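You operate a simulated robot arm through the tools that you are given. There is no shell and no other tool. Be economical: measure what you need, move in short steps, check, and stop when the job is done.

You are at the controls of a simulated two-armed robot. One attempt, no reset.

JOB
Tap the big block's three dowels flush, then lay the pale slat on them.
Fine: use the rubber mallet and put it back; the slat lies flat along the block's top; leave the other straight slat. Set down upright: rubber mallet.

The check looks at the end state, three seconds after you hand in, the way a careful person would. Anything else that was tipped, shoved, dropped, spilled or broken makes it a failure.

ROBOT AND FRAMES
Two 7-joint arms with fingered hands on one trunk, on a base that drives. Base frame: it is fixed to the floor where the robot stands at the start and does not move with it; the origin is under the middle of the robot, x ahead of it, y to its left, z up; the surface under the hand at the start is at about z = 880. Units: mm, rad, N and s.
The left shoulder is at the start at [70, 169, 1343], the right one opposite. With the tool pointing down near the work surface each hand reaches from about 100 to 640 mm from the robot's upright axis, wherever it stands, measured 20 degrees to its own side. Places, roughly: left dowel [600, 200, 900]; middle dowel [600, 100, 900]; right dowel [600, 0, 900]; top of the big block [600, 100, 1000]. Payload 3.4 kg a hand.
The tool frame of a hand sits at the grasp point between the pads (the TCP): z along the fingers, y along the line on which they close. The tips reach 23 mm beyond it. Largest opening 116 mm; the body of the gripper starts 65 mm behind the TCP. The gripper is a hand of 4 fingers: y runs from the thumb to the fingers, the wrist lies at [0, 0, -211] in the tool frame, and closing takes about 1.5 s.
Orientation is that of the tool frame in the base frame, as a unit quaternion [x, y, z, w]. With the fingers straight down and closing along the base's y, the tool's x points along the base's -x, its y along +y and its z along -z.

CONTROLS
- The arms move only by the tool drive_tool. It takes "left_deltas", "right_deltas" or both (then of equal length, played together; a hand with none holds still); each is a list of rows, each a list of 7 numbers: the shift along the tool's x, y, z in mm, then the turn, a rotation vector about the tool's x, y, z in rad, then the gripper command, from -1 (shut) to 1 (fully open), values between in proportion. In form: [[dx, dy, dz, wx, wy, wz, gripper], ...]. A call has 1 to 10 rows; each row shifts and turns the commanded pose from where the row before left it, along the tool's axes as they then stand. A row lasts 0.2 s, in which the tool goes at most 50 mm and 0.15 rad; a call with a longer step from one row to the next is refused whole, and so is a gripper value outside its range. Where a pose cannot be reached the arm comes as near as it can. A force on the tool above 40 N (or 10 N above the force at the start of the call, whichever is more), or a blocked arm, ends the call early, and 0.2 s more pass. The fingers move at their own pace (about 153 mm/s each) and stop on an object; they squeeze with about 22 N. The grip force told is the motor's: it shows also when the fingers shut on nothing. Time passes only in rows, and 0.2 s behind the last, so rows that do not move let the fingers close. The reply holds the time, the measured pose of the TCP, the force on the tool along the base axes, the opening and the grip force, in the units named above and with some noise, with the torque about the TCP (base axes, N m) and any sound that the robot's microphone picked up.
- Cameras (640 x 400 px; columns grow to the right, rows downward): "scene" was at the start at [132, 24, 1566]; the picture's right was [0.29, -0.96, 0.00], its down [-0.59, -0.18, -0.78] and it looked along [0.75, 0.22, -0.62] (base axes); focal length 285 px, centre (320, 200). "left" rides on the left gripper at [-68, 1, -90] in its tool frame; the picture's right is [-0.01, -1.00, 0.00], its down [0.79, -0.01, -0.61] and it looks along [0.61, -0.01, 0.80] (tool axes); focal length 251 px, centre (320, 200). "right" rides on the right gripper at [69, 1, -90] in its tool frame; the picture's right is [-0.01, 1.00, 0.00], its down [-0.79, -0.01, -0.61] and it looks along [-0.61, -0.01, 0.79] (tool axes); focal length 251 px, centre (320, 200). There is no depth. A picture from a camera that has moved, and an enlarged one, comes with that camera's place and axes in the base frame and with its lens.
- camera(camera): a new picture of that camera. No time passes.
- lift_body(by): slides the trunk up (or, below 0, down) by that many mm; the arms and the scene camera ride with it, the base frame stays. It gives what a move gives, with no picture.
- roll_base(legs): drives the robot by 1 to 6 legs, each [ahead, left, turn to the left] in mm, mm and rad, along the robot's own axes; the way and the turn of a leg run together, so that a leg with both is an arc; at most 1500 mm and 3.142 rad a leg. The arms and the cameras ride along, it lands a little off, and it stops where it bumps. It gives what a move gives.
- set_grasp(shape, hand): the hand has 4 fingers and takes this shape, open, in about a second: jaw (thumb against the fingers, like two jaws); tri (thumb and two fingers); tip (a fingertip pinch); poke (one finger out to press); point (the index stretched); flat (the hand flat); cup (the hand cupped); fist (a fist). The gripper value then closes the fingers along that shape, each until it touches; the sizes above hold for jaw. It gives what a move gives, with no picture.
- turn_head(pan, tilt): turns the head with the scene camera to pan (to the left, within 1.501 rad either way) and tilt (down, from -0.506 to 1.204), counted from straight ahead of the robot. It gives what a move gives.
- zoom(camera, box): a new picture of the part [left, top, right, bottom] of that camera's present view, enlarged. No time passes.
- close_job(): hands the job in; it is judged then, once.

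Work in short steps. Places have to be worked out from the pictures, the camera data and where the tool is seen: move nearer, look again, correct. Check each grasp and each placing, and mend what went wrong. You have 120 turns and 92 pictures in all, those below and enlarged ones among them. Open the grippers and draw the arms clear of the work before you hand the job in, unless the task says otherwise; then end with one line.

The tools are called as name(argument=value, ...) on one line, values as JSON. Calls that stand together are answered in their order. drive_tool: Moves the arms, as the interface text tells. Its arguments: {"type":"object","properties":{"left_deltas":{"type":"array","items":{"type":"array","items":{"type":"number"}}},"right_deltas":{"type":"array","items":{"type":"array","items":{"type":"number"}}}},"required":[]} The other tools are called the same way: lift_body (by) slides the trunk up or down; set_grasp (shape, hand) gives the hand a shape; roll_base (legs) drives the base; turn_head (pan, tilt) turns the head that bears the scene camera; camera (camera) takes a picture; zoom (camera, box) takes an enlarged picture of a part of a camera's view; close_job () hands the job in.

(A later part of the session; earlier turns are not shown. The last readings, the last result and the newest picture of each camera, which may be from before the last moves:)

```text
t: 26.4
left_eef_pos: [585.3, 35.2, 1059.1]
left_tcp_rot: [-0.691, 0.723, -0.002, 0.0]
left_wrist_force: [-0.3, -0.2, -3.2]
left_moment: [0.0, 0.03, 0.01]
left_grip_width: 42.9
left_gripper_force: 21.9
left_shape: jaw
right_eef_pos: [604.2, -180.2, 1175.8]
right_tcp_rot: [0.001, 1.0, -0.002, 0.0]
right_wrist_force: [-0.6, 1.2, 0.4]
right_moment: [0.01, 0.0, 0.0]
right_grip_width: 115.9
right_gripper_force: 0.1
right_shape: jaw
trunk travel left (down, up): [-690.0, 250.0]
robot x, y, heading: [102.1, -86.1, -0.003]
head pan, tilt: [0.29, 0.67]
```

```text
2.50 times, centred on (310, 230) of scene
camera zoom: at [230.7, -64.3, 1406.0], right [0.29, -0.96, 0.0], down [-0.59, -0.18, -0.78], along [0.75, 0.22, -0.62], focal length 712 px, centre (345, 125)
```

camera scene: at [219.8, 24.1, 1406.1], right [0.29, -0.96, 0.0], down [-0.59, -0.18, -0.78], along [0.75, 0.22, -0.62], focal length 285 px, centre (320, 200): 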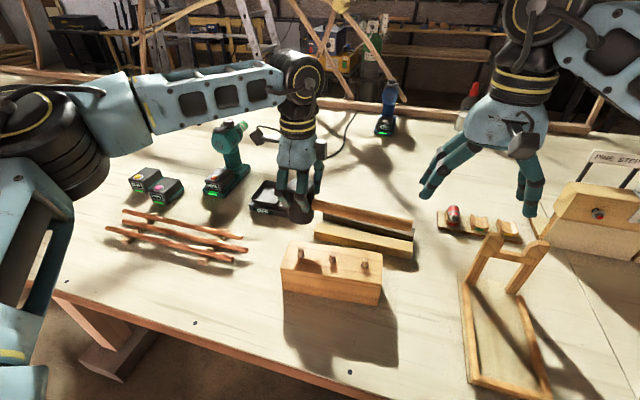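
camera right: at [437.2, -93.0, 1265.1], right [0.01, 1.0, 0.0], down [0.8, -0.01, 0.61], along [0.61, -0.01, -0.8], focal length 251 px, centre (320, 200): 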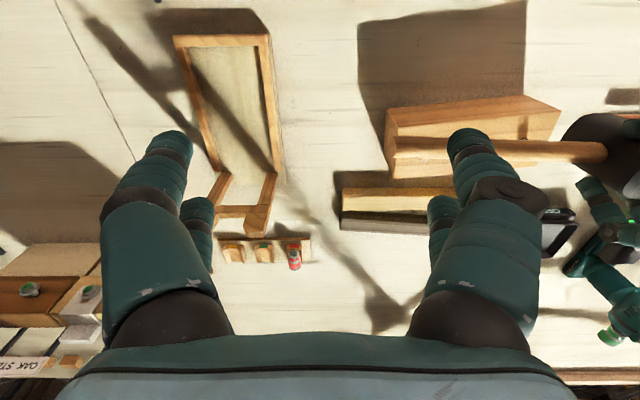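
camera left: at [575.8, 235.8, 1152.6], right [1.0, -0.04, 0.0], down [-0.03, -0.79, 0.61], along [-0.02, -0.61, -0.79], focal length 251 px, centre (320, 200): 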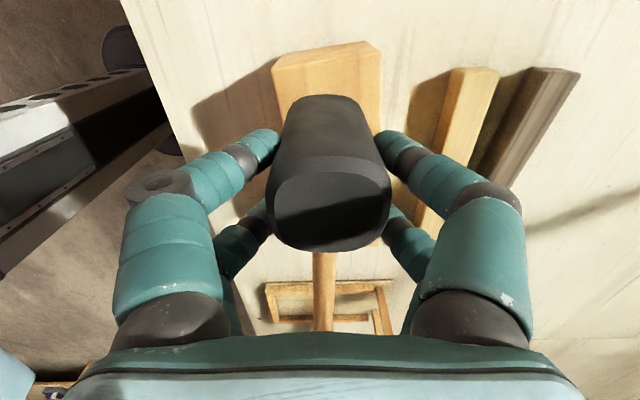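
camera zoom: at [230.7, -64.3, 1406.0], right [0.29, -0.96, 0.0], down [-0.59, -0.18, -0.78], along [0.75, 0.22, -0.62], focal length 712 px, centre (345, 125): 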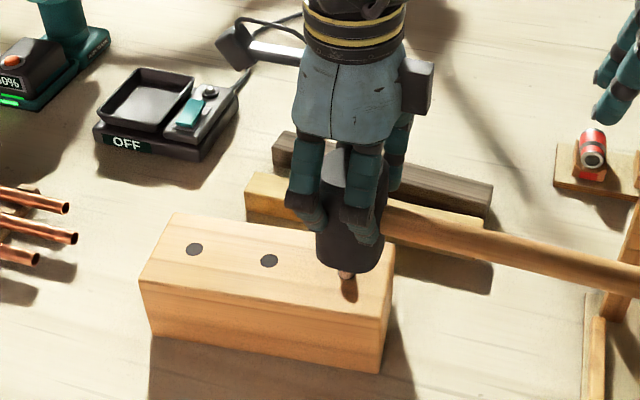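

Centred on the right dowel. Strike and lift.

drive_tool(left_deltas=[[0, 0, 16, 0, 0, 0, -1], [0, 0, 16, 0, 0, 0, -1], [0, 0, 4, 0, 0, 0, -1], [0, 0, 4, 0, 0, 0, -1]])

drive_tool(left_deltas=[[0, 0, -20, 0, 0, 0, -1], [0, 0, -30, 0, 0, 0, -1], [0, 0, -20, 0, 0, 0, -1], [-20, 0, 0, 0, 0, 0, -1], [-40, 0, 0, 0, 0, 0, -1], [-40, 20, 0, 0, 0, 0, -1], [-30, 30, 0, 0, 0, 0, -1], [0, 30, 0, 0, 0, 0, -1]])

camera(camera="scene")

zoom(camera="scene", box=[250, 190, 350, 270])

```text
t: 27.4
left_eef_pos: [583.3, 35.0, 1024.0]
left_tcp_rot: [-0.691, 0.723, -0.007, 0.002]
left_wrist_force: [5.6, 2.7, 30.1]
left_moment: [0.03, -0.33, -0.03]
left_grip_width: 43.6
left_gripper_force: 21.9
left_shape: jaw
right_eef_pos: [600.8, -184.5, 1177.9]
right_tcp_rot: [0.0, 1.0, 0.0, 0.001]
right_wrist_force: [0.1, -0.2, -0.1]
right_moment: [0.01, 0.03, -0.01]
right_grip_width: 115.7
right_gripper_force: 0.0
right_shape: jaw
trunk travel left (down, up): [-690.0, 250.0]
robot x, y, heading: [98.7, -90.9, 0.004]
head pan, tilt: [0.29, 0.67]
```

```text
t: 29.1
left_eef_pos: [509.5, 168.2, 1090.6]
left_tcp_rot: [-0.691, 0.723, -0.002, 0.001]
left_wrist_force: [-0.4, -0.8, -3.6]
left_moment: [0.04, 0.02, -0.04]
left_grip_width: 42.8
left_gripper_force: 21.6
left_shape: jaw
right_eef_pos: [603.0, -183.8, 1176.2]
right_tcp_rot: [-0.001, 1.0, 0.0, 0.001]
right_wrist_force: [-0.4, 1.2, 0.3]
right_moment: [-0.01, -0.03, 0.0]
right_grip_width: 116.0
right_gripper_force: 0.0
right_shape: jaw
trunk travel left (down, up): [-690.0, 250.0]
robot x, y, heading: [98.8, -92.7, 0.001]
head pan, tilt: [0.29, 0.67]
```

```text
57 pictures are left
camera scene: at [229.7, -65.7, 1406.1], right [0.29, -0.96, 0.0], down [-0.59, -0.18, -0.78], along [0.75, 0.22, -0.62], focal length 285 px, centre (320, 200)
```

scene: 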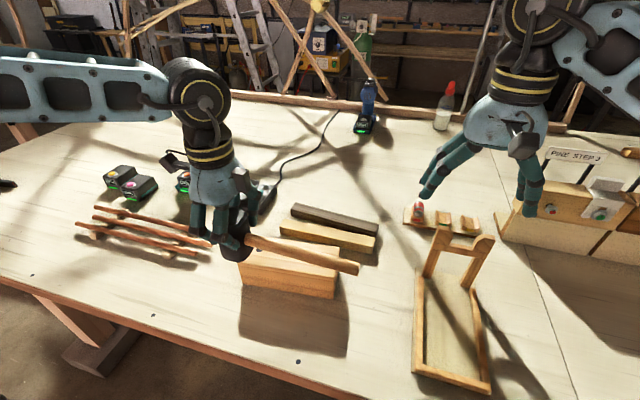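

```text
5.00 times, centred on (300, 230) of scene
camera zoom: at [229.7, -65.7, 1406.1], right [0.29, -0.96, 0.0], down [-0.59, -0.18, -0.78], along [0.75, 0.22, -0.62], focal length 1423 px, centre (420, 50)
```

zoom: 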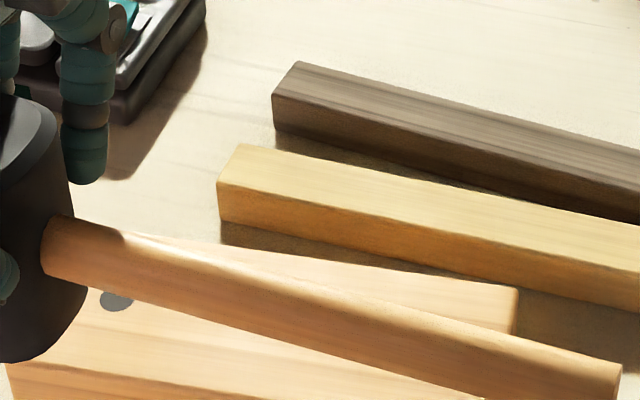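

I move the mallet above its original spot and check it is still square in the hand.

drive_tool(left_deltas=[[-2, 16, 0, 0, 0, 0, -1], [-2, 17, 0, 0, 0, 0, -1], [0, 0, 30, 0, 0, 0, -1], [0, 0, 30, 0, 0, 0, -1], [0, 0, 20, 0, 0, 0, -1], [0, 0, 0, 0, 0, 0, -1]])

zoom(camera="scene", box=[180, 180, 380, 340])

camera(camera="left")

```text
t: 30.6
left_eef_pos: [478.7, 174.2, 1009.5]
left_tcp_rot: [-0.69, 0.723, -0.003, 0.001]
left_wrist_force: [0.3, 0.1, -3.1]
left_moment: [0.03, -0.01, -0.01]
left_grip_width: 43.1
left_gripper_force: 22.2
left_shape: jaw
right_eef_pos: [604.4, -183.3, 1176.5]
right_tcp_rot: [0.0, 1.0, 0.0, -0.001]
right_wrist_force: [-0.3, -0.3, 0.1]
right_moment: [-0.01, -0.01, -0.02]
right_grip_width: 115.9
right_gripper_force: 0.1
right_shape: jaw
trunk travel left (down, up): [-690.0, 250.0]
robot x, y, heading: [94.9, -90.8, 0.005]
head pan, tilt: [0.29, 0.67]
```

```text
2.50 times, centred on (280, 260) of scene
camera zoom: at [231.4, -65.3, 1405.9], right [0.29, -0.96, 0.0], down [-0.6, -0.18, -0.78], along [0.75, 0.22, -0.62], focal length 712 px, centre (420, 50)
```

zoom: 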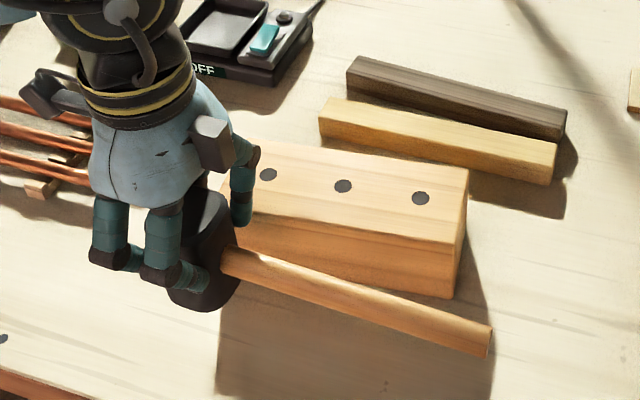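

```text
54 pictures are left
camera left: at [481.1, 242.3, 1096.5], right [1.0, -0.04, 0.0], down [-0.03, -0.79, 0.61], along [-0.02, -0.61, -0.79], focal length 251 px, centre (320, 200)
```

left: 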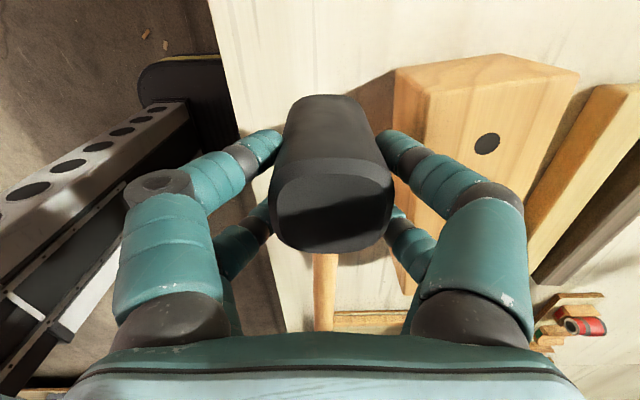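

All three dowels look flush and the mallet is square. Lowering to the table in gentle steps.

drive_tool(left_deltas=[[0, 0, 20, 0, 0, 0, -1], [0, 0, 20, 0, 0, 0, -1], [0, 0, 12, 0, 0, 0, -1], [0, 0, 4, 0, 0, 0, -1]])

```text
t: 31.6
left_eef_pos: [480.5, 173.3, 952.6]
left_tcp_rot: [-0.692, 0.722, -0.003, 0.0]
left_wrist_force: [0.3, 0.8, -2.9]
left_moment: [0.04, 0.01, 0.0]
left_grip_width: 42.7
left_gripper_force: 21.6
left_shape: jaw
right_eef_pos: [603.8, -183.4, 1175.9]
right_tcp_rot: [0.0, 1.0, 0.0, -0.001]
right_wrist_force: [0.9, 0.3, -0.1]
right_moment: [-0.03, -0.01, -0.02]
right_grip_width: 116.1
right_gripper_force: 0.0
right_shape: jaw
trunk travel left (down, up): [-690.0, 250.0]
robot x, y, heading: [98.0, -86.7, 0.002]
head pan, tilt: [0.29, 0.67]
```

drive_tool(left_deltas=[[0, 0, 2, 0, 0, 0, -1], [0, 0, 2, 0, 0, 0, -1]])

```text
t: 32.1
left_eef_pos: [478.8, 173.4, 949.6]
left_tcp_rot: [-0.69, 0.723, -0.002, 0.002]
left_wrist_force: [0.4, 1.5, 5.8]
left_moment: [0.0, -0.05, 0.01]
left_grip_width: 42.9
left_gripper_force: 21.9
left_shape: jaw
right_eef_pos: [603.4, -182.3, 1176.6]
right_tcp_rot: [0.0, 1.0, 0.0, -0.001]
right_wrist_force: [0.5, -0.4, -0.9]
right_moment: [0.03, -0.01, -0.01]
right_grip_width: 115.9
right_gripper_force: 0.1
right_shape: jaw
trunk travel left (down, up): [-690.0, 250.0]
robot x, y, heading: [98.1, -91.5, 0.001]
head pan, tilt: [0.29, 0.67]
```

The mallet is on the table (force changed sign). I open to about 62 mm only, to avoid the block, then check.

drive_tool(left_deltas=[[0, 0, 0, 0, 0, 0, -0.1], [0, 0, 0, 0, 0, 0, 0.06], [0, 0, 0, 0, 0, 0, 0.06], [0, 0, 0, 0, 0, 0, 0.06]])

camera(camera="left")

```text
t: 33.1
left_eef_pos: [478.7, 174.1, 948.2]
left_tcp_rot: [-0.691, 0.723, -0.001, 0.001]
left_wrist_force: [0.2, -0.2, 0.2]
left_moment: [0.0, -0.01, -0.04]
left_grip_width: 60.7
left_gripper_force: 0.0
left_shape: jaw
right_eef_pos: [603.3, -182.9, 1174.7]
right_tcp_rot: [-0.001, 1.0, -0.001, -0.001]
right_wrist_force: [-0.1, 0.5, 0.7]
right_moment: [0.01, -0.01, -0.01]
right_grip_width: 115.8
right_gripper_force: 0.1
right_shape: jaw
trunk travel left (down, up): [-690.0, 250.0]
robot x, y, heading: [100.7, -92.2, -0.002]
head pan, tilt: [0.29, 0.67]
```

```text
53 pictures are left
camera left: at [480.8, 241.7, 1036.9], right [1.0, -0.04, 0.0], down [-0.03, -0.79, 0.61], along [-0.02, -0.61, -0.79], focal length 251 px, centre (320, 200)
```

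left: 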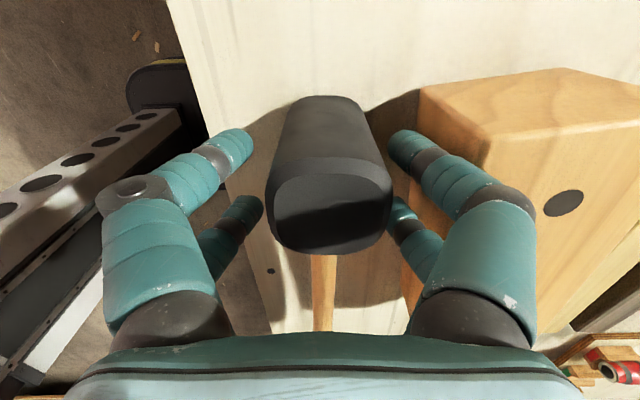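

Released with the mallet standing as before. Raising the left hand clear.

drive_tool(left_deltas=[[0, 0, -30, 0, 0, 0, 0.06], [0, 0, -40, 0, 0, 0, 0.06], [0, 0, -40, 0, 0, 0, 0.06], [0, 0, -40, 0, 0, 0, 0.06], [-20, 0, 0, 0, 0, 0, 0.4], [-20, 0, 0, 0, 0, 0, 0.4]])

zoom(camera="scene", box=[190, 190, 390, 330])

zoom(camera="scene", box=[250, 190, 390, 270])

```text
t: 34.5
left_eef_pos: [479.8, 212.9, 1098.5]
left_tcp_rot: [-0.691, 0.723, -0.002, 0.001]
left_wrist_force: [-0.8, 0.0, -0.2]
left_moment: [-0.05, -0.01, -0.01]
left_grip_width: 80.9
left_gripper_force: 0.1
left_shape: jaw
right_eef_pos: [604.7, -181.3, 1176.2]
right_tcp_rot: [0.0, 1.0, 0.0, 0.001]
right_wrist_force: [-0.7, -0.7, 1.7]
right_moment: [-0.01, 0.01, -0.02]
right_grip_width: 115.7
right_gripper_force: 0.1
right_shape: jaw
trunk travel left (down, up): [-690.0, 250.0]
robot x, y, heading: [101.0, -88.9, 0.004]
head pan, tilt: [0.29, 0.67]
```

```text
2.86 times, centred on (290, 260) of scene
camera zoom: at [230.8, -64.5, 1406.0], right [0.29, -0.96, 0.0], down [-0.59, -0.18, -0.78], along [0.75, 0.22, -0.62], focal length 813 px, centre (406, 29)
```

zoom: 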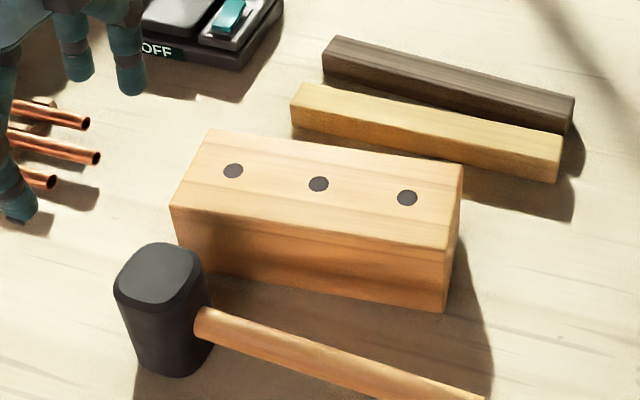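

```text
4.57 times, centred on (320, 230) of scene
camera zoom: at [230.8, -64.5, 1406.0], right [0.29, -0.96, 0.0], down [-0.59, -0.18, -0.78], along [0.75, 0.22, -0.62], focal length 1301 px, centre (320, 63)
```

zoom: 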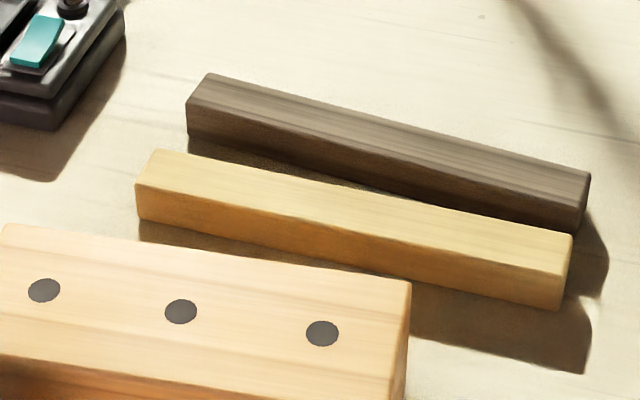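

Slat: ~28×27×238 mm, centred ≈[717,63], z 880–907, lying along y; dark slat is ~36 mm behind it. The dowel tops show as grey discs; I'll look closely with the left camera. I roll the base ahead 90 mm and 25 mm right to gain reach.

roll_base(legs=[[90, -25, 0]])

camera(camera="left")

```text
t: 35.7
left_eef_pos: [556.5, 193.0, 1097.0]
left_tcp_rot: [-0.694, 0.72, 0.0, -0.001]
left_wrist_force: [0.6, -0.5, 0.5]
left_moment: [0.02, 0.04, -0.02]
left_grip_width: 81.1
left_gripper_force: 0.0
left_shape: jaw
right_eef_pos: [682.9, -202.1, 1172.9]
right_tcp_rot: [-0.003, 1.0, 0.0, -0.004]
right_wrist_force: [0.3, 0.1, 0.2]
right_moment: [-0.01, 0.04, -0.01]
right_grip_width: 115.9
right_gripper_force: 0.0
right_shape: jaw
trunk travel left (down, up): [-690.0, 250.0]
robot x, y, heading: [172.6, -110.6, 0.008]
head pan, tilt: [0.29, 0.67]
stopped in leg 1: the robot was blocked; the commanded pose is now the measured one
```

```text
50 pictures are left
camera left: at [557.7, 260.8, 1185.3], right [1.0, -0.03, 0.0], down [-0.02, -0.79, 0.61], along [-0.02, -0.61, -0.79], focal length 251 px, centre (320, 200)
```

left: 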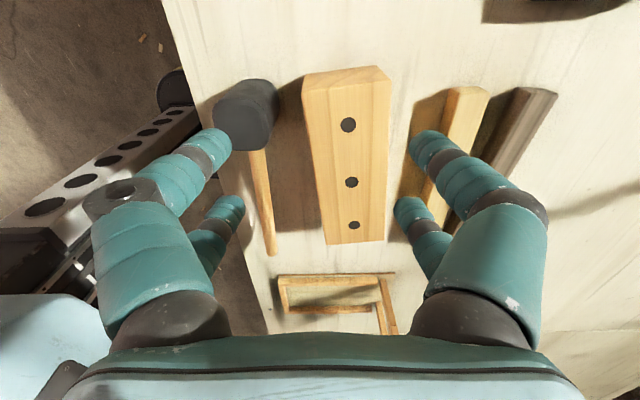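

Blocked at x≈173 (table). I back off 8 mm and inspect dowel tops closely.

roll_base(legs=[[-8, 0, 0]])

zoom(camera="left", box=[290, 60, 410, 250])

camera(camera="scene")

```text
t: 36.5
left_eef_pos: [543.0, 194.2, 1097.5]
left_tcp_rot: [-0.693, 0.721, 0.0, 0.0]
left_wrist_force: [0.8, -0.6, 1.2]
left_moment: [0.01, 0.01, 0.01]
left_grip_width: 80.8
left_gripper_force: 0.0
left_shape: jaw
right_eef_pos: [671.2, -201.6, 1175.2]
right_tcp_rot: [-0.002, 1.0, 0.0, -0.001]
right_wrist_force: [1.5, 0.9, -0.2]
right_moment: [0.01, 0.01, 0.01]
right_grip_width: 116.0
right_gripper_force: 0.1
right_shape: jaw
trunk travel left (down, up): [-690.0, 250.0]
robot x, y, heading: [165.7, -111.0, 0.01]
head pan, tilt: [0.29, 0.67]
```

```text
2.11 times, centred on (350, 155) of left
camera zoom: at [545.2, 261.7, 1186.5], right [1.0, -0.03, 0.0], down [-0.03, -0.79, 0.61], along [-0.02, -0.61, -0.79], focal length 529 px, centre (257, 295)
```

zoom: 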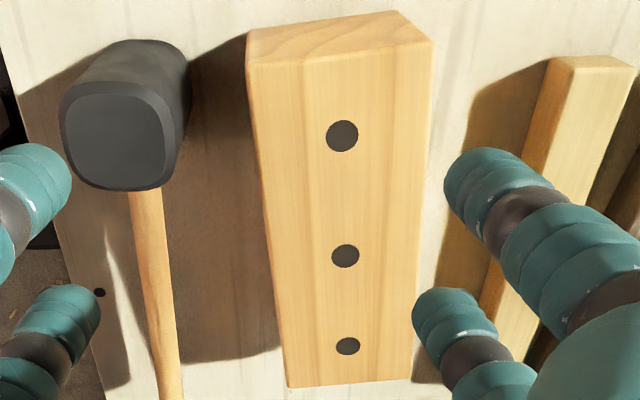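

```text
48 pictures are left
camera scene: at [296.7, -86.5, 1405.7], right [0.29, -0.96, 0.0], down [-0.6, -0.18, -0.78], along [0.75, 0.23, -0.62], focal length 285 px, centre (320, 200)
```

scene: 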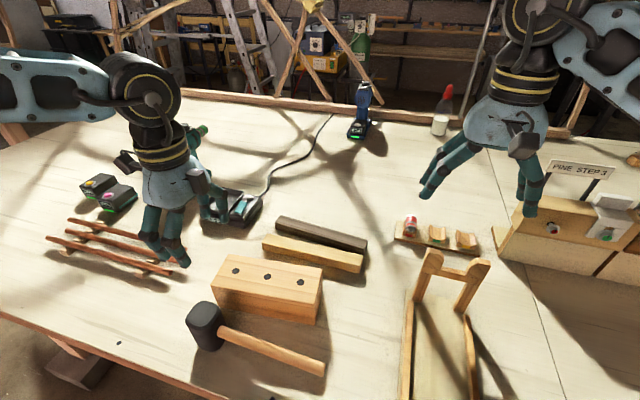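

Dowels flush (discs level with the top). Now I try to reach over the slat's middle at z≈1000 with the fingers narrowed to 40 mm.

drive_tool(left_deltas=[[21, -28, 10, 0, 0, -0.04, -0.31], [21, -28, 15, 0, 0, 0, -0.31], [21, -28, 15, 0, 0, 0, -0.31], [21, -28, 20, 0, 0, 0, -0.31], [21, -28, 20, 0, 0, 0, -0.31], [21, -28, 15, 0, 0, 0, -0.31], [0, 0, 0, 0, 0, 0, -0.31]])

camera(camera="left")

camera(camera="scene")

```text
t: 38.0
left_eef_pos: [698.2, 72.9, 1008.9]
left_tcp_rot: [0.708, -0.706, 0.004, -0.001]
left_wrist_force: [-1.0, -0.8, 1.0]
left_moment: [-0.02, -0.04, -0.02]
left_grip_width: 40.3
left_gripper_force: 0.0
left_shape: jaw
left hand out of reach, approached as far as the arm can: row 6
right_eef_pos: [667.5, -202.1, 1174.6]
right_tcp_rot: [-0.003, 1.0, 0.0, 0.001]
right_wrist_force: [-0.9, 0.0, -0.8]
right_moment: [0.0, 0.03, 0.01]
right_grip_width: 115.8
right_gripper_force: 0.1
right_shape: jaw
trunk travel left (down, up): [-690.0, 250.0]
robot x, y, heading: [164.9, -110.7, 0.011]
head pan, tilt: [0.29, 0.67]
```

```text
47 pictures are left
camera left: at [697.6, 142.2, 1097.4], right [1.0, 0.01, 0.01], down [0.0, -0.79, 0.61], along [0.01, -0.61, -0.79], focal length 251 px, centre (320, 200)
```

left: 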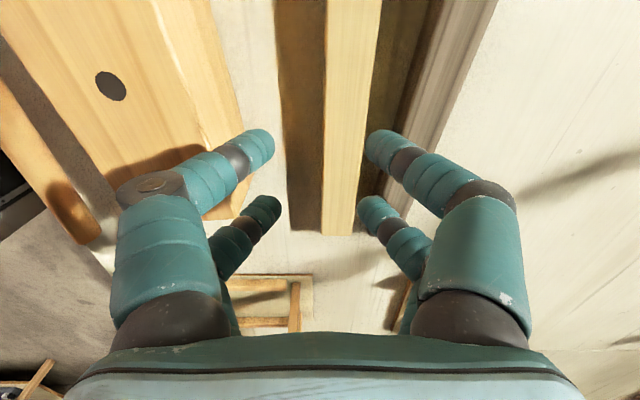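

```text
46 pictures are left
camera scene: at [293.4, -86.2, 1406.1], right [0.29, -0.96, 0.0], down [-0.59, -0.18, -0.78], along [0.75, 0.23, -0.62], focal length 285 px, centre (320, 200)
```

scene: 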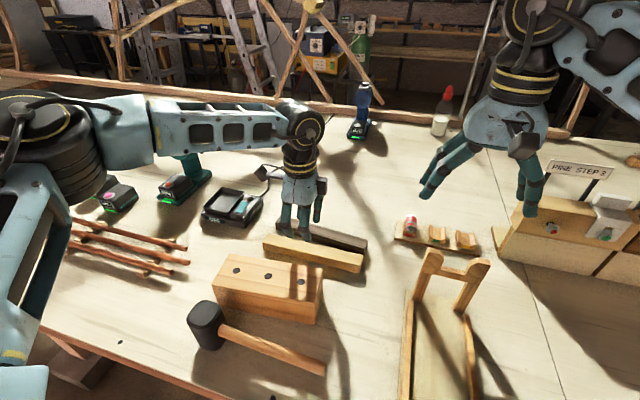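

Nearly there. Wrist above the shoulder gives more reach, so I shift the base 40 mm right, raise both hands, then lower the trunk.

drive_tool(left_deltas=[[-4, 10, -20, 0, 0, 0, -0.31], [-4, 10, -25, 0, 0, 0, -0.31], [-4, 0, -25, 0, 0, 0, -0.31], [0, 0, -20, 0, 0, 0, -0.31]], right_deltas=[[0, 0, -30, 0, 0, 0, 1], [0, 0, -30, 0, 0, 0, 1], [20, 0, -30, 0, 0, 0, 1], [20, 0, -20, 0, 0, 0, 1]])

roll_base(legs=[[0, -40, 0]])

lift_body(by=-120)

```text
t: 39.0
left_eef_pos: [676.4, 86.3, 1101.4]
left_tcp_rot: [0.707, -0.707, 0.002, -0.001]
left_wrist_force: [0.0, 0.5, 0.7]
left_moment: [0.03, -0.03, 0.04]
left_grip_width: 40.2
left_gripper_force: 0.1
left_shape: jaw
right_eef_pos: [626.1, -201.6, 1287.8]
right_tcp_rot: [-0.004, 1.0, 0.0, -0.001]
right_wrist_force: [-0.2, 0.2, -0.1]
right_moment: [-0.03, -0.01, 0.04]
right_grip_width: 115.9
right_gripper_force: 0.0
right_shape: jaw
trunk travel left (down, up): [-690.0, 250.0]
robot x, y, heading: [162.4, -112.0, 0.007]
head pan, tilt: [0.29, 0.67]
```

```text
t: 39.9
left_eef_pos: [679.7, 53.5, 1097.7]
left_tcp_rot: [0.708, -0.706, 0.003, 0.001]
left_wrist_force: [0.6, 0.1, 0.0]
left_moment: [-0.05, 0.0, 0.02]
left_grip_width: 40.5
left_gripper_force: 0.1
left_shape: jaw
right_eef_pos: [627.8, -233.5, 1285.4]
right_tcp_rot: [-0.003, 1.0, -0.003, -0.001]
right_wrist_force: [-0.2, 1.2, -0.2]
right_moment: [-0.01, 0.01, 0.03]
right_grip_width: 115.9
right_gripper_force: 0.0
right_shape: jaw
trunk travel left (down, up): [-690.0, 250.0]
robot x, y, heading: [159.3, -150.9, 0.007]
head pan, tilt: [0.29, 0.67]
```

```text
t: 41.4
left_eef_pos: [678.6, 47.8, 979.6]
left_tcp_rot: [0.708, -0.706, 0.002, 0.0]
left_wrist_force: [-0.5, 0.7, -0.2]
left_moment: [-0.02, 0.02, 0.02]
left_grip_width: 40.3
left_gripper_force: 0.1
left_shape: jaw
right_eef_pos: [628.2, -240.2, 1165.8]
right_tcp_rot: [-0.004, 1.0, -0.001, 0.0]
right_wrist_force: [0.5, -0.3, -0.7]
right_moment: [0.03, 0.01, 0.01]
right_grip_width: 116.0
right_gripper_force: 0.1
right_shape: jaw
trunk travel left (down, up): [-570.0, 370.0]
robot x, y, heading: [165.3, -145.8, 0.006]
head pan, tilt: [0.29, 0.67]
```

Now move over the slat's centre and look from both cameras.

drive_tool(left_deltas=[[-8, -12, 0, 0, 0, 0, -0.31], [-7, -12, 0, 0, 0, 0, -0.31], [0, -11, 8, 0, 0, 0, -0.31], [0, 0, 8, 0, 0, 0, -0.31], [0, 0, 0, 0, 0, 0, -0.31]])

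camera(camera="left")

camera(camera="scene")

```text
t: 42.6
left_eef_pos: [713.7, 64.2, 964.3]
left_tcp_rot: [0.708, -0.706, 0.001, -0.001]
left_wrist_force: [-0.1, -0.3, 0.0]
left_moment: [-0.01, 0.05, 0.01]
left_grip_width: 40.5
left_gripper_force: 0.0
left_shape: jaw
right_eef_pos: [628.6, -240.0, 1165.8]
right_tcp_rot: [-0.004, 1.0, 0.0, 0.0]
right_wrist_force: [-0.4, 0.1, -0.2]
right_moment: [0.0, 0.0, 0.0]
right_grip_width: 115.8
right_gripper_force: 0.1
right_shape: jaw
trunk travel left (down, up): [-570.0, 370.0]
robot x, y, heading: [162.6, -151.8, 0.007]
head pan, tilt: [0.29, 0.67]
```

```text
45 pictures are left
camera left: at [713.0, 131.0, 1051.6], right [1.0, 0.01, 0.0], down [0.01, -0.79, 0.61], along [0.01, -0.61, -0.79], focal length 251 px, centre (320, 200)
```

left: 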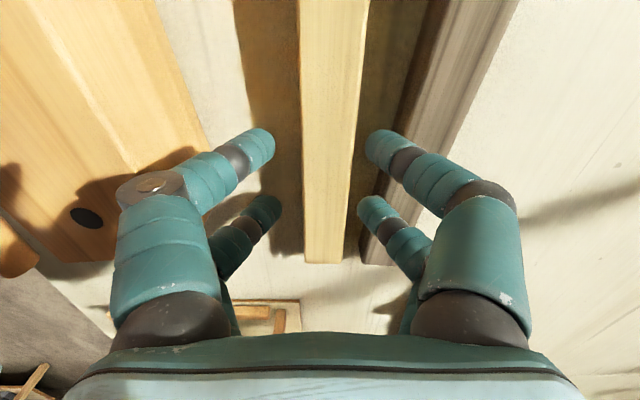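

```text
44 pictures are left
camera scene: at [294.7, -125.8, 1286.0], right [0.29, -0.96, 0.0], down [-0.59, -0.18, -0.78], along [0.75, 0.23, -0.62], focal length 285 px, centre (320, 200)
```

scene: 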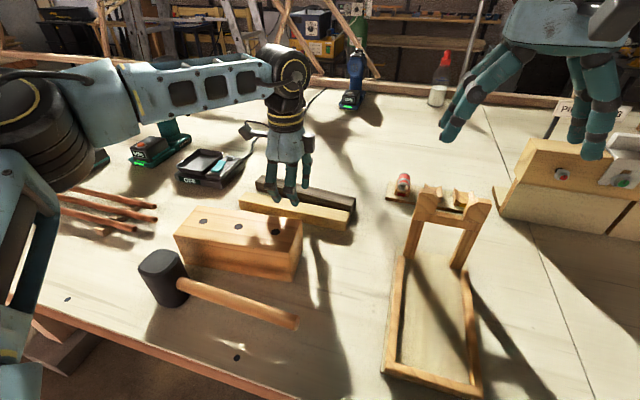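

zoom(camera="left", box=[230, 0, 450, 270])

zoom(camera="scene", box=[220, 140, 370, 240])

```text
1.48 times, centred on (340, 135) of left
camera zoom: at [713.0, 131.0, 1051.6], right [1.0, 0.01, 0.0], down [0.01, -0.79, 0.61], along [0.01, -0.61, -0.79], focal length 372 px, centre (290, 296)
```

zoom: 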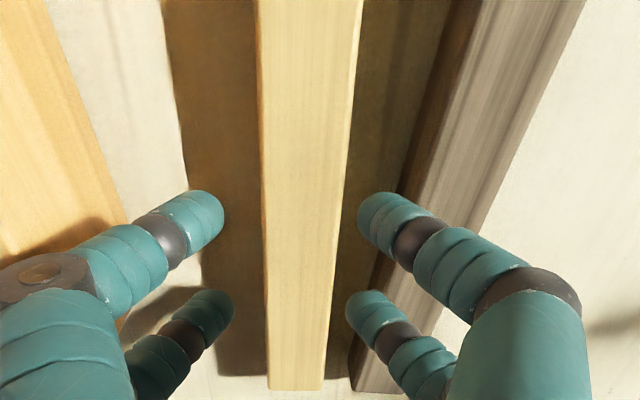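

```text
4.00 times, centred on (295, 190) of scene
camera zoom: at [294.7, -125.8, 1286.0], right [0.29, -0.96, 0.0], down [-0.59, -0.18, -0.78], along [0.75, 0.23, -0.62], focal length 1138 px, centre (420, 240)
```

zoom: 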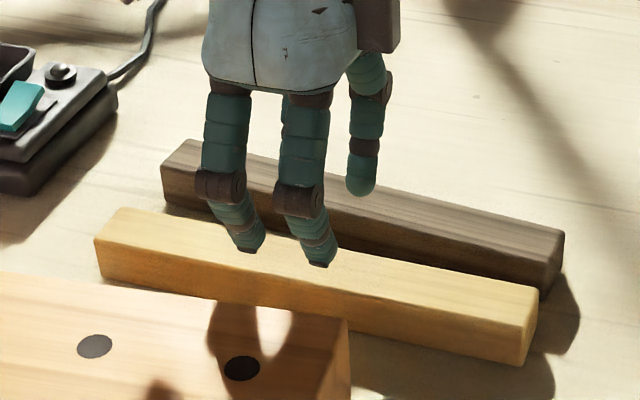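

Slat centre x≈719.5, parallel to y. Shift +4 mm in x and descend to z≈909; predicted clearance to the dark slat ~7 mm.

drive_tool(left_deltas=[[0, -4.5, 10, 0, 0, 0, -0.31], [0, 0, 15, 0, 0, 0, -0.31], [0, 0, 12, 0, 0, 0, -0.31], [0, 0, 0, 0, 0, 0, -0.31]])

zoom(camera="left", box=[230, 0, 450, 270])

```text
t: 43.6
left_eef_pos: [719.0, 62.2, 925.3]
left_tcp_rot: [0.708, -0.706, 0.001, -0.001]
left_wrist_force: [0.4, -0.4, -0.1]
left_moment: [0.0, -0.04, 0.01]
left_grip_width: 40.3
left_gripper_force: 0.1
left_shape: jaw
right_eef_pos: [627.6, -240.8, 1165.3]
right_tcp_rot: [-0.003, 1.0, 0.0, 0.0]
right_wrist_force: [0.2, 0.0, 0.7]
right_moment: [0.02, -0.01, -0.01]
right_grip_width: 116.2
right_gripper_force: 0.1
right_shape: jaw
trunk travel left (down, up): [-570.0, 370.0]
robot x, y, heading: [161.5, -149.5, 0.001]
head pan, tilt: [0.29, 0.67]
```

```text
1.48 times, centred on (340, 135) of left
camera zoom: at [717.9, 130.7, 1014.4], right [1.0, 0.01, 0.0], down [0.01, -0.79, 0.61], along [0.01, -0.61, -0.79], focal length 372 px, centre (290, 296)
```

zoom: 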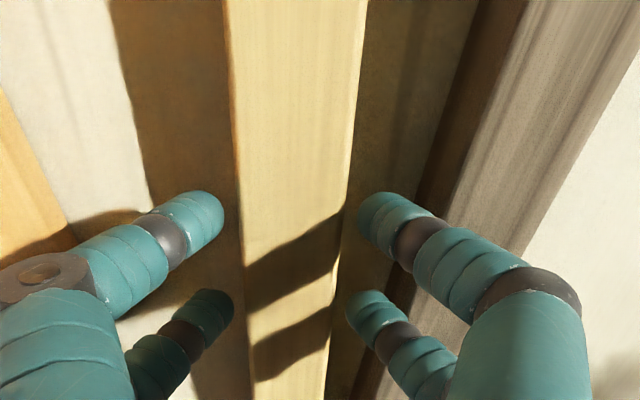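

Centred and clear on both sides. Down another 16 mm and close.

drive_tool(left_deltas=[[0, 0, 8, 0, 0, 0, -0.31], [0, 0, 8, 0, 0, 0, -0.31], [0, 0, 0, 0, 0, 0, -0.31]])

zoom(camera="left", box=[230, 0, 450, 270])

```text
t: 44.4
left_eef_pos: [717.0, 62.0, 911.1]
left_tcp_rot: [0.707, -0.707, 0.001, 0.0]
left_wrist_force: [-0.4, 0.9, -0.2]
left_moment: [0.02, -0.02, 0.03]
left_grip_width: 40.0
left_gripper_force: 0.0
left_shape: jaw
right_eef_pos: [627.4, -240.8, 1164.8]
right_tcp_rot: [-0.003, 1.0, 0.0, 0.0]
right_wrist_force: [0.2, -0.5, 0.3]
right_moment: [0.0, 0.0, -0.01]
right_grip_width: 115.8
right_gripper_force: 0.1
right_shape: jaw
trunk travel left (down, up): [-570.0, 370.0]
robot x, y, heading: [162.1, -151.5, 0.01]
head pan, tilt: [0.29, 0.67]
```

```text
1.48 times, centred on (340, 135) of left
camera zoom: at [717.3, 130.6, 998.6], right [1.0, 0.01, 0.0], down [0.01, -0.79, 0.61], along [0.01, -0.61, -0.79], focal length 372 px, centre (290, 296)
```

zoom: 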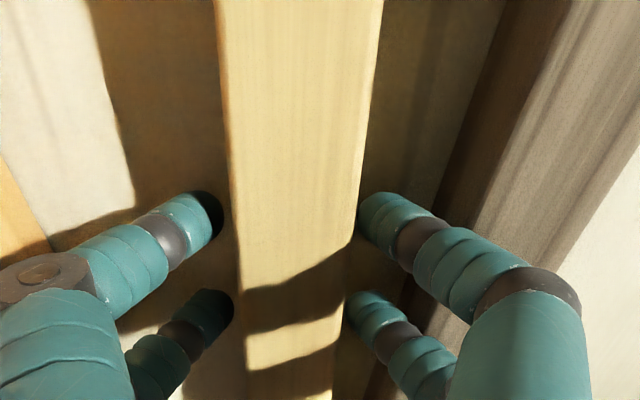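

Straddling the slat with no contact. Closing.

drive_tool(left_deltas=[[0, -1.5, 1, 0, 0, 0, -0.4], [0, 0, 0, 0, 0, 0, -0.6], [0, 0, 0, 0, 0, 0, -1], [0, 0, 0, 0, 0, 0, -1], [0, 0, 0, 0, 0, 0, -1], [0, 0, 0, 0, 0, 0, -1]])

zoom(camera="scene", box=[220, 140, 370, 240])

```text
t: 45.8
left_eef_pos: [718.6, 61.1, 908.7]
left_tcp_rot: [0.708, -0.706, 0.002, -0.001]
left_wrist_force: [-0.1, 0.0, -0.3]
left_moment: [-0.04, -0.04, 0.03]
left_grip_width: 27.7
left_gripper_force: 22.1
left_shape: jaw
right_eef_pos: [628.1, -240.2, 1165.2]
right_tcp_rot: [-0.003, 1.0, 0.0, 0.0]
right_wrist_force: [0.2, 0.4, -0.5]
right_moment: [0.01, -0.03, 0.02]
right_grip_width: 115.7
right_gripper_force: 0.1
right_shape: jaw
trunk travel left (down, up): [-570.0, 370.0]
robot x, y, heading: [159.5, -151.9, 0.007]
head pan, tilt: [0.29, 0.67]
```

```text
4.00 times, centred on (295, 190) of scene
camera zoom: at [294.8, -125.8, 1286.0], right [0.29, -0.96, 0.0], down [-0.59, -0.18, -0.78], along [0.75, 0.23, -0.62], focal length 1138 px, centre (420, 240)
```

zoom: 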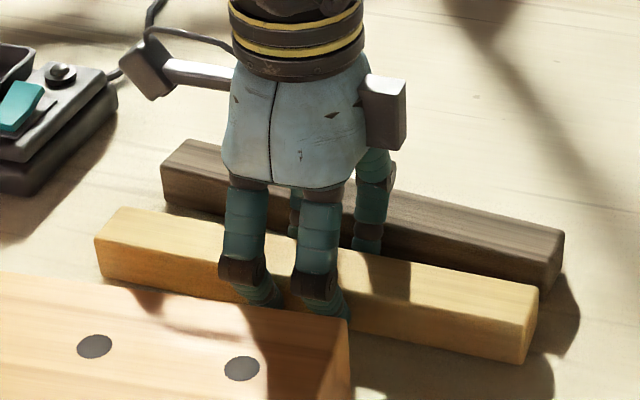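

Gripped at 27.7 mm. Lift 115 mm.

drive_tool(left_deltas=[[0, 0, -10, 0, 0, 0, -1], [0, 0, -20, 0, 0, 0, -1], [0, 0, -30, 0, 0, 0, -1], [0, 0, -30, 0, 0, 0, -1], [0, 0, -25, 0, 0, 0, -1], [0, 0, 0, 0, 0, 0, -1]])

zoom(camera="scene", box=[140, 100, 380, 320])

camera(camera="left")

```text
t: 47.2
left_eef_pos: [712.0, 66.7, 1022.5]
left_tcp_rot: [0.708, -0.706, 0.003, -0.001]
left_wrist_force: [0.6, -0.3, -0.9]
left_moment: [0.01, 0.0, 0.01]
left_grip_width: 27.3
left_gripper_force: 21.4
left_shape: jaw
left hand out of reach, approached as far as the arm can: row 5
right_eef_pos: [628.1, -238.2, 1164.6]
right_tcp_rot: [-0.003, 1.0, -0.001, -0.001]
right_wrist_force: [-0.6, 0.3, 0.5]
right_moment: [-0.01, -0.03, 0.01]
right_grip_width: 116.0
right_gripper_force: 0.0
right_shape: jaw
trunk travel left (down, up): [-570.0, 370.0]
robot x, y, heading: [159.5, -148.7, 0.012]
head pan, tilt: [0.29, 0.67]
```

```text
1.82 times, centred on (260, 210) of scene
camera zoom: at [295.2, -125.6, 1285.9], right [0.29, -0.96, 0.0], down [-0.59, -0.18, -0.78], along [0.75, 0.23, -0.62], focal length 517 px, centre (429, 182)
```

zoom: 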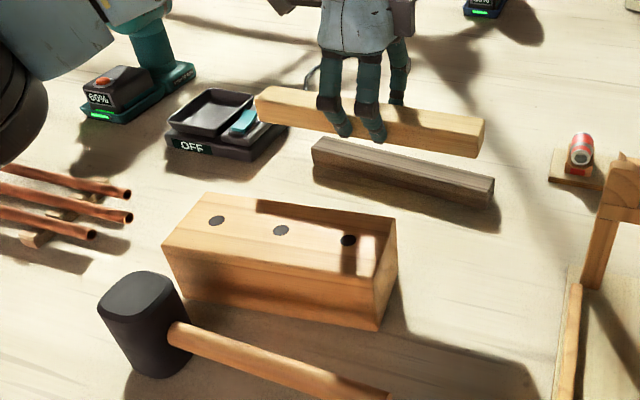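

```text
37 pictures are left
camera left: at [711.7, 134.5, 1110.9], right [1.0, 0.01, 0.0], down [0.01, -0.79, 0.61], along [0.01, -0.61, -0.79], focal length 251 px, centre (320, 200)
```

left: 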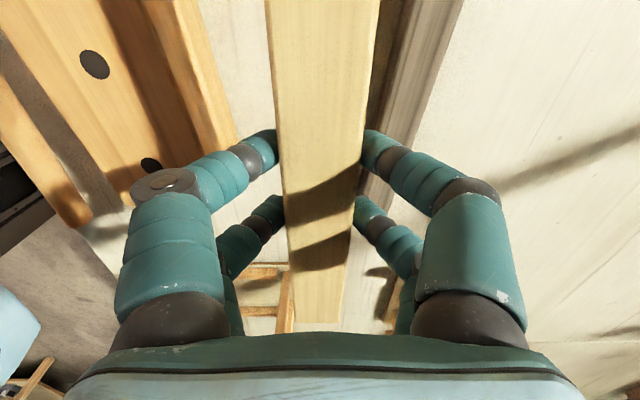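

Slat held level. Move it over the block's centre line (slat centre → [583,106]) and turn 0.1 rad to match the block.

drive_tool(left_deltas=[[-6, 20, 0, 0, 0, 0, -1], [-6, 22, 0, 0, 0, 0, -1], [-6, 22, 0, 0, 0, 0, -1], [-6, 22, 0, 0, 0, 0, -1], [-7, 22, 0, 0, 0, 0, -1], [-7, 22, 0, 0, 0, 0, -1], [0, 0, 0, 0, 0, -0.1, -1], [0, 0, 0, 0, 0, 0, -1]])

zoom(camera="scene", box=[140, 130, 380, 320])

camera(camera="left")

```text
t: 49.0
left_eef_pos: [581.3, 105.7, 1022.1]
left_tcp_rot: [0.742, -0.67, 0.002, 0.0]
left_wrist_force: [0.8, -0.7, -1.6]
left_moment: [0.01, 0.02, 0.02]
left_grip_width: 27.4
left_gripper_force: 22.2
left_shape: jaw
right_eef_pos: [627.2, -239.8, 1165.1]
right_tcp_rot: [-0.003, 1.0, -0.001, -0.001]
right_wrist_force: [0.4, 0.2, 0.3]
right_moment: [0.02, 0.0, -0.01]
right_grip_width: 116.1
right_gripper_force: 0.0
right_shape: jaw
trunk travel left (down, up): [-570.0, 370.0]
robot x, y, heading: [160.3, -152.4, 0.006]
head pan, tilt: [0.29, 0.67]
```

```text
2.11 times, centred on (260, 225) of scene
camera zoom: at [294.8, -125.4, 1285.9], right [0.29, -0.96, 0.0], down [-0.59, -0.18, -0.78], along [0.75, 0.23, -0.62], focal length 599 px, centre (446, 147)
```

zoom: 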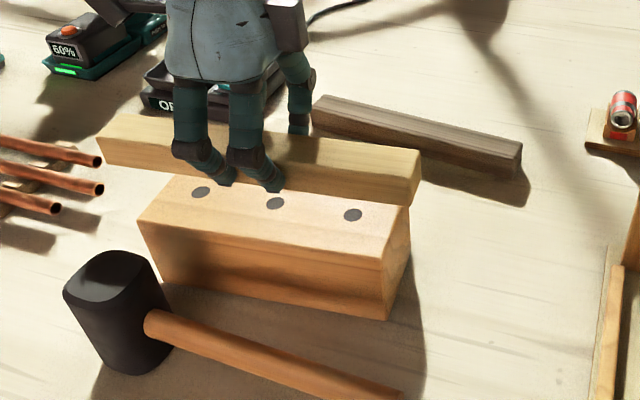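

```text
35 pictures are left
camera left: at [574.7, 172.9, 1110.1], right [0.99, 0.11, 0.0], down [0.09, -0.79, 0.61], along [0.07, -0.61, -0.79], focal length 251 px, centre (320, 200)
```

left: 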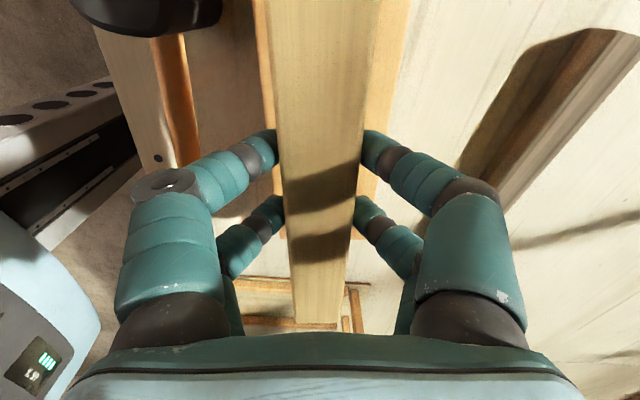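

Parallel and centred over the dowels. Lowering to just above the block top.

drive_tool(left_deltas=[[0, 0, 12, 0, 0, 0, -1], [0, 0, 12, 0, 0, 0, -1], [0, 0, 9, 0, 0, 0, -1], [0, 0, 0, 0, 0, 0, -1]])

zoom(camera="scene", box=[140, 130, 380, 320])

```text
t: 50.0
left_eef_pos: [583.1, 104.3, 987.9]
left_tcp_rot: [0.742, -0.67, 0.002, 0.0]
left_wrist_force: [0.2, -0.1, -1.8]
left_moment: [0.0, 0.04, -0.03]
left_grip_width: 27.6
left_gripper_force: 21.7
left_shape: jaw
right_eef_pos: [627.2, -240.4, 1165.0]
right_tcp_rot: [-0.003, 1.0, -0.001, 0.0]
right_wrist_force: [0.0, -0.4, 0.1]
right_moment: [-0.01, 0.0, -0.02]
right_grip_width: 115.9
right_gripper_force: 0.2
right_shape: jaw
trunk travel left (down, up): [-570.0, 370.0]
robot x, y, heading: [163.0, -151.8, 0.009]
head pan, tilt: [0.29, 0.67]
```

```text
2.11 times, centred on (260, 225) of scene
camera zoom: at [294.8, -125.6, 1286.0], right [0.29, -0.96, 0.0], down [-0.59, -0.18, -0.78], along [0.75, 0.23, -0.62], focal length 599 px, centre (446, 147)
```

zoom: 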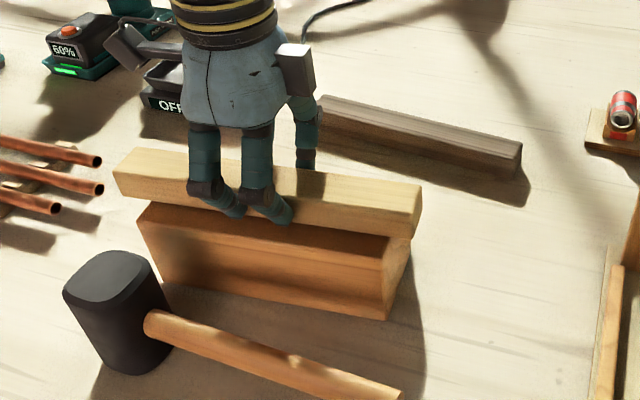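

Slat centre computes to about [581,106], good. Final lowering in small steps until contact.

drive_tool(left_deltas=[[0, 0, 2, 0, 0, 0, -1], [0, 0, 2, 0, 0, 0, -1]])

```text
t: 50.6
left_eef_pos: [582.8, 103.7, 984.1]
left_tcp_rot: [0.742, -0.67, 0.003, 0.0]
left_wrist_force: [0.1, 0.0, -1.1]
left_moment: [0.01, -0.02, 0.04]
left_grip_width: 27.5
left_gripper_force: 22.5
left_shape: jaw
right_eef_pos: [628.2, -239.9, 1164.1]
right_tcp_rot: [-0.003, 1.0, 0.0, 0.0]
right_wrist_force: [-0.1, -0.4, -0.8]
right_moment: [0.01, 0.01, 0.04]
right_grip_width: 116.1
right_gripper_force: 0.1
right_shape: jaw
trunk travel left (down, up): [-570.0, 370.0]
robot x, y, heading: [162.8, -151.6, 0.009]
head pan, tilt: [0.29, 0.67]
```

drive_tool(left_deltas=[[0, 0, 1.5, 0, 0, 0, -1], [0, 0, 1, 0, 0, 0, -1]])

```text
t: 51.2
left_eef_pos: [582.7, 103.4, 983.4]
left_tcp_rot: [0.742, -0.67, 0.004, -0.001]
left_wrist_force: [3.0, 1.7, 12.0]
left_moment: [0.06, -0.07, 0.0]
left_grip_width: 27.7
left_gripper_force: 21.9
left_shape: jaw
right_eef_pos: [626.7, -240.7, 1165.4]
right_tcp_rot: [-0.005, 1.0, 0.0, -0.001]
right_wrist_force: [0.3, 0.5, -0.1]
right_moment: [0.02, 0.0, 0.0]
right_grip_width: 116.3
right_gripper_force: 0.0
right_shape: jaw
trunk travel left (down, up): [-570.0, 370.0]
robot x, y, heading: [165.4, -149.6, 0.007]
head pan, tilt: [0.29, 0.67]
```

Contact (12 N). Open gently to ~50 mm and look.

drive_tool(left_deltas=[[0, 0, -0.5, 0, 0, 0, -0.4], [0, 0, 0, 0, 0, 0, -0.2], [0, 0, 0, 0, 0, 0, -0.1], [0, 0, 0, 0, 0, 0, -0.1]])

zoom(camera="left", box=[200, 0, 440, 340])

```text
t: 52.2
left_eef_pos: [582.4, 103.6, 982.9]
left_tcp_rot: [0.743, -0.669, 0.002, 0.0]
left_wrist_force: [0.0, 0.5, -0.1]
left_moment: [-0.04, -0.01, -0.02]
left_grip_width: 51.5
left_gripper_force: 0.1
left_shape: jaw
right_eef_pos: [627.7, -239.6, 1165.2]
right_tcp_rot: [-0.004, 1.0, 0.001, 0.0]
right_wrist_force: [-0.3, 0.2, -0.9]
right_moment: [0.01, 0.0, 0.01]
right_grip_width: 115.7
right_gripper_force: 0.1
right_shape: jaw
trunk travel left (down, up): [-570.0, 370.0]
robot x, y, heading: [162.9, -152.8, 0.011]
head pan, tilt: [0.29, 0.67]
```

```text
1.18 times, centred on (320, 170) of left
camera zoom: at [574.8, 172.2, 1070.9], right [0.99, 0.11, 0.0], down [0.09, -0.79, 0.61], along [0.07, -0.6, -0.79], focal length 296 px, centre (320, 235)
```

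zoom: 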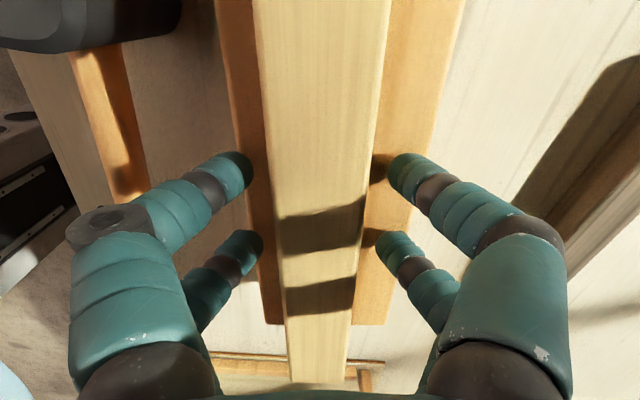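

Slat rests flat and parallel along the block. Raise straight up 150 mm.

drive_tool(left_deltas=[[0, 0, -10, 0, 0, 0, -0.1], [0, 0, -30, 0, 0, 0, -0.1], [0, 0, -40, 0, 0, 0, -0.1], [0, 0, -40, 0, 0, 0, -0.1], [0, 0, -30, 0, 0, 0, 0.3], [-40, 0, 0, 0, 0, 0, 1], [-40, 0, 0, 0, 0, 0, 1], [-40, 0, 0, 0, 0, 0, 1], [0, 0, 0, 0, 0, 0, 1]])

camera(camera="scene")

zoom(camera="scene", box=[110, 140, 370, 340])

```text
t: 54.2
left_eef_pos: [569.0, 223.2, 1133.1]
left_tcp_rot: [0.742, -0.67, 0.001, -0.001]
left_wrist_force: [0.1, 0.0, -0.4]
left_moment: [0.01, 0.05, -0.01]
left_grip_width: 115.6
left_gripper_force: 0.1
left_shape: jaw
right_eef_pos: [628.1, -239.7, 1165.8]
right_tcp_rot: [-0.003, 1.0, 0.0, 0.001]
right_wrist_force: [-0.4, 0.2, 0.0]
right_moment: [0.02, 0.0, -0.02]
right_grip_width: 115.9
right_gripper_force: 0.1
right_shape: jaw
trunk travel left (down, up): [-570.0, 370.0]
robot x, y, heading: [165.0, -148.5, 0.008]
head pan, tilt: [0.29, 0.67]
```

```text
32 pictures are left
camera scene: at [294.7, -126.3, 1286.0], right [0.29, -0.96, 0.0], down [-0.59, -0.18, -0.78], along [0.75, 0.23, -0.62], focal length 285 px, centre (320, 200)
```

scene: 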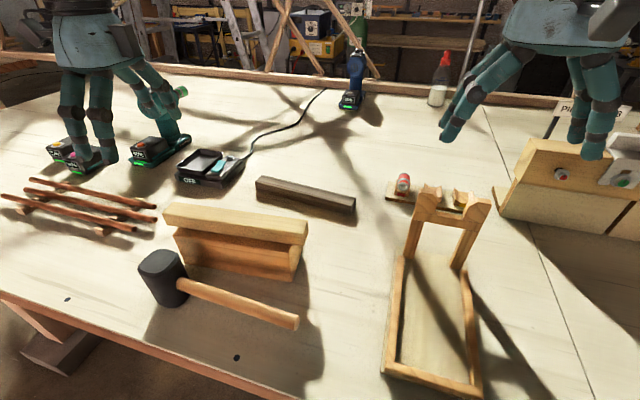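

```text
2.00 times, centred on (240, 240) of scene
camera zoom: at [294.7, -126.3, 1286.0], right [0.29, -0.96, 0.0], down [-0.59, -0.18, -0.78], along [0.75, 0.23, -0.62], focal length 569 px, centre (480, 120)
```

zoom: 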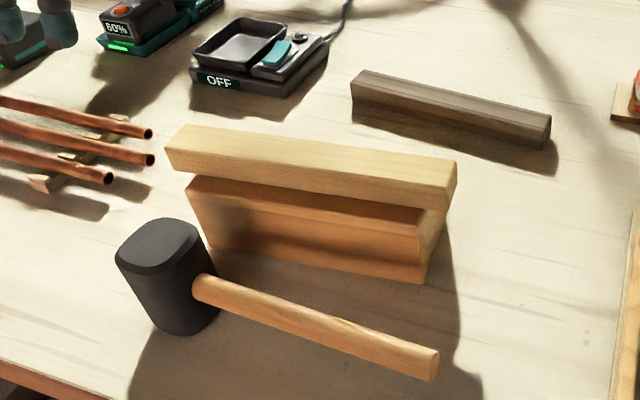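

Everything is placed: mallet upright at its spot, slat flat on the block, dark slat untouched. I raise the trunk and back off to clear the work.

lift_body(by=200)

roll_base(legs=[[-200, 0, 0]])

camera(camera="scene")

```text
t: 56.4
left_eef_pos: [570.0, 223.9, 1332.5]
left_tcp_rot: [0.742, -0.67, 0.003, -0.001]
left_wrist_force: [0.3, 0.2, 0.1]
left_moment: [0.02, -0.03, -0.02]
left_grip_width: 115.8
left_gripper_force: 0.1
left_shape: jaw
right_eef_pos: [628.8, -239.9, 1366.3]
right_tcp_rot: [-0.003, 1.0, 0.0, 0.0]
right_wrist_force: [-0.4, -0.5, 0.0]
right_moment: [0.01, -0.05, 0.04]
right_grip_width: 115.9
right_gripper_force: 0.1
right_shape: jaw
trunk travel left (down, up): [-770.0, 170.0]
robot x, y, heading: [163.3, -149.5, 0.003]
head pan, tilt: [0.29, 0.67]
```

```text
t: 58.0
left_eef_pos: [374.8, 222.1, 1330.8]
left_tcp_rot: [0.742, -0.67, 0.002, 0.001]
left_wrist_force: [0.8, -0.4, -0.9]
left_moment: [-0.01, 0.03, 0.01]
left_grip_width: 115.9
left_gripper_force: 0.2
left_shape: jaw
right_eef_pos: [432.6, -240.8, 1363.9]
right_tcp_rot: [-0.002, 1.0, 0.0, -0.002]
right_wrist_force: [-0.3, 1.0, 0.0]
right_moment: [-0.02, 0.03, 0.02]
right_grip_width: 116.2
right_gripper_force: 0.0
right_shape: jaw
trunk travel left (down, up): [-770.0, 170.0]
robot x, y, heading: [-37.3, -151.1, 0.005]
head pan, tilt: [0.29, 0.67]
```

```text
30 pictures are left
camera scene: at [99.7, -127.1, 1485.5], right [0.29, -0.96, 0.0], down [-0.6, -0.18, -0.78], along [0.75, 0.23, -0.62], focal length 285 px, centre (320, 200)
```

scene: 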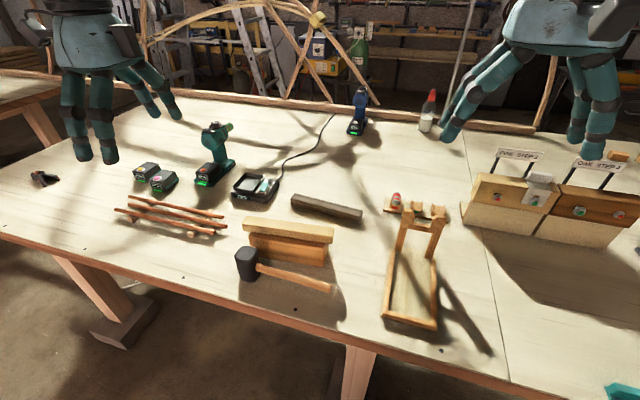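

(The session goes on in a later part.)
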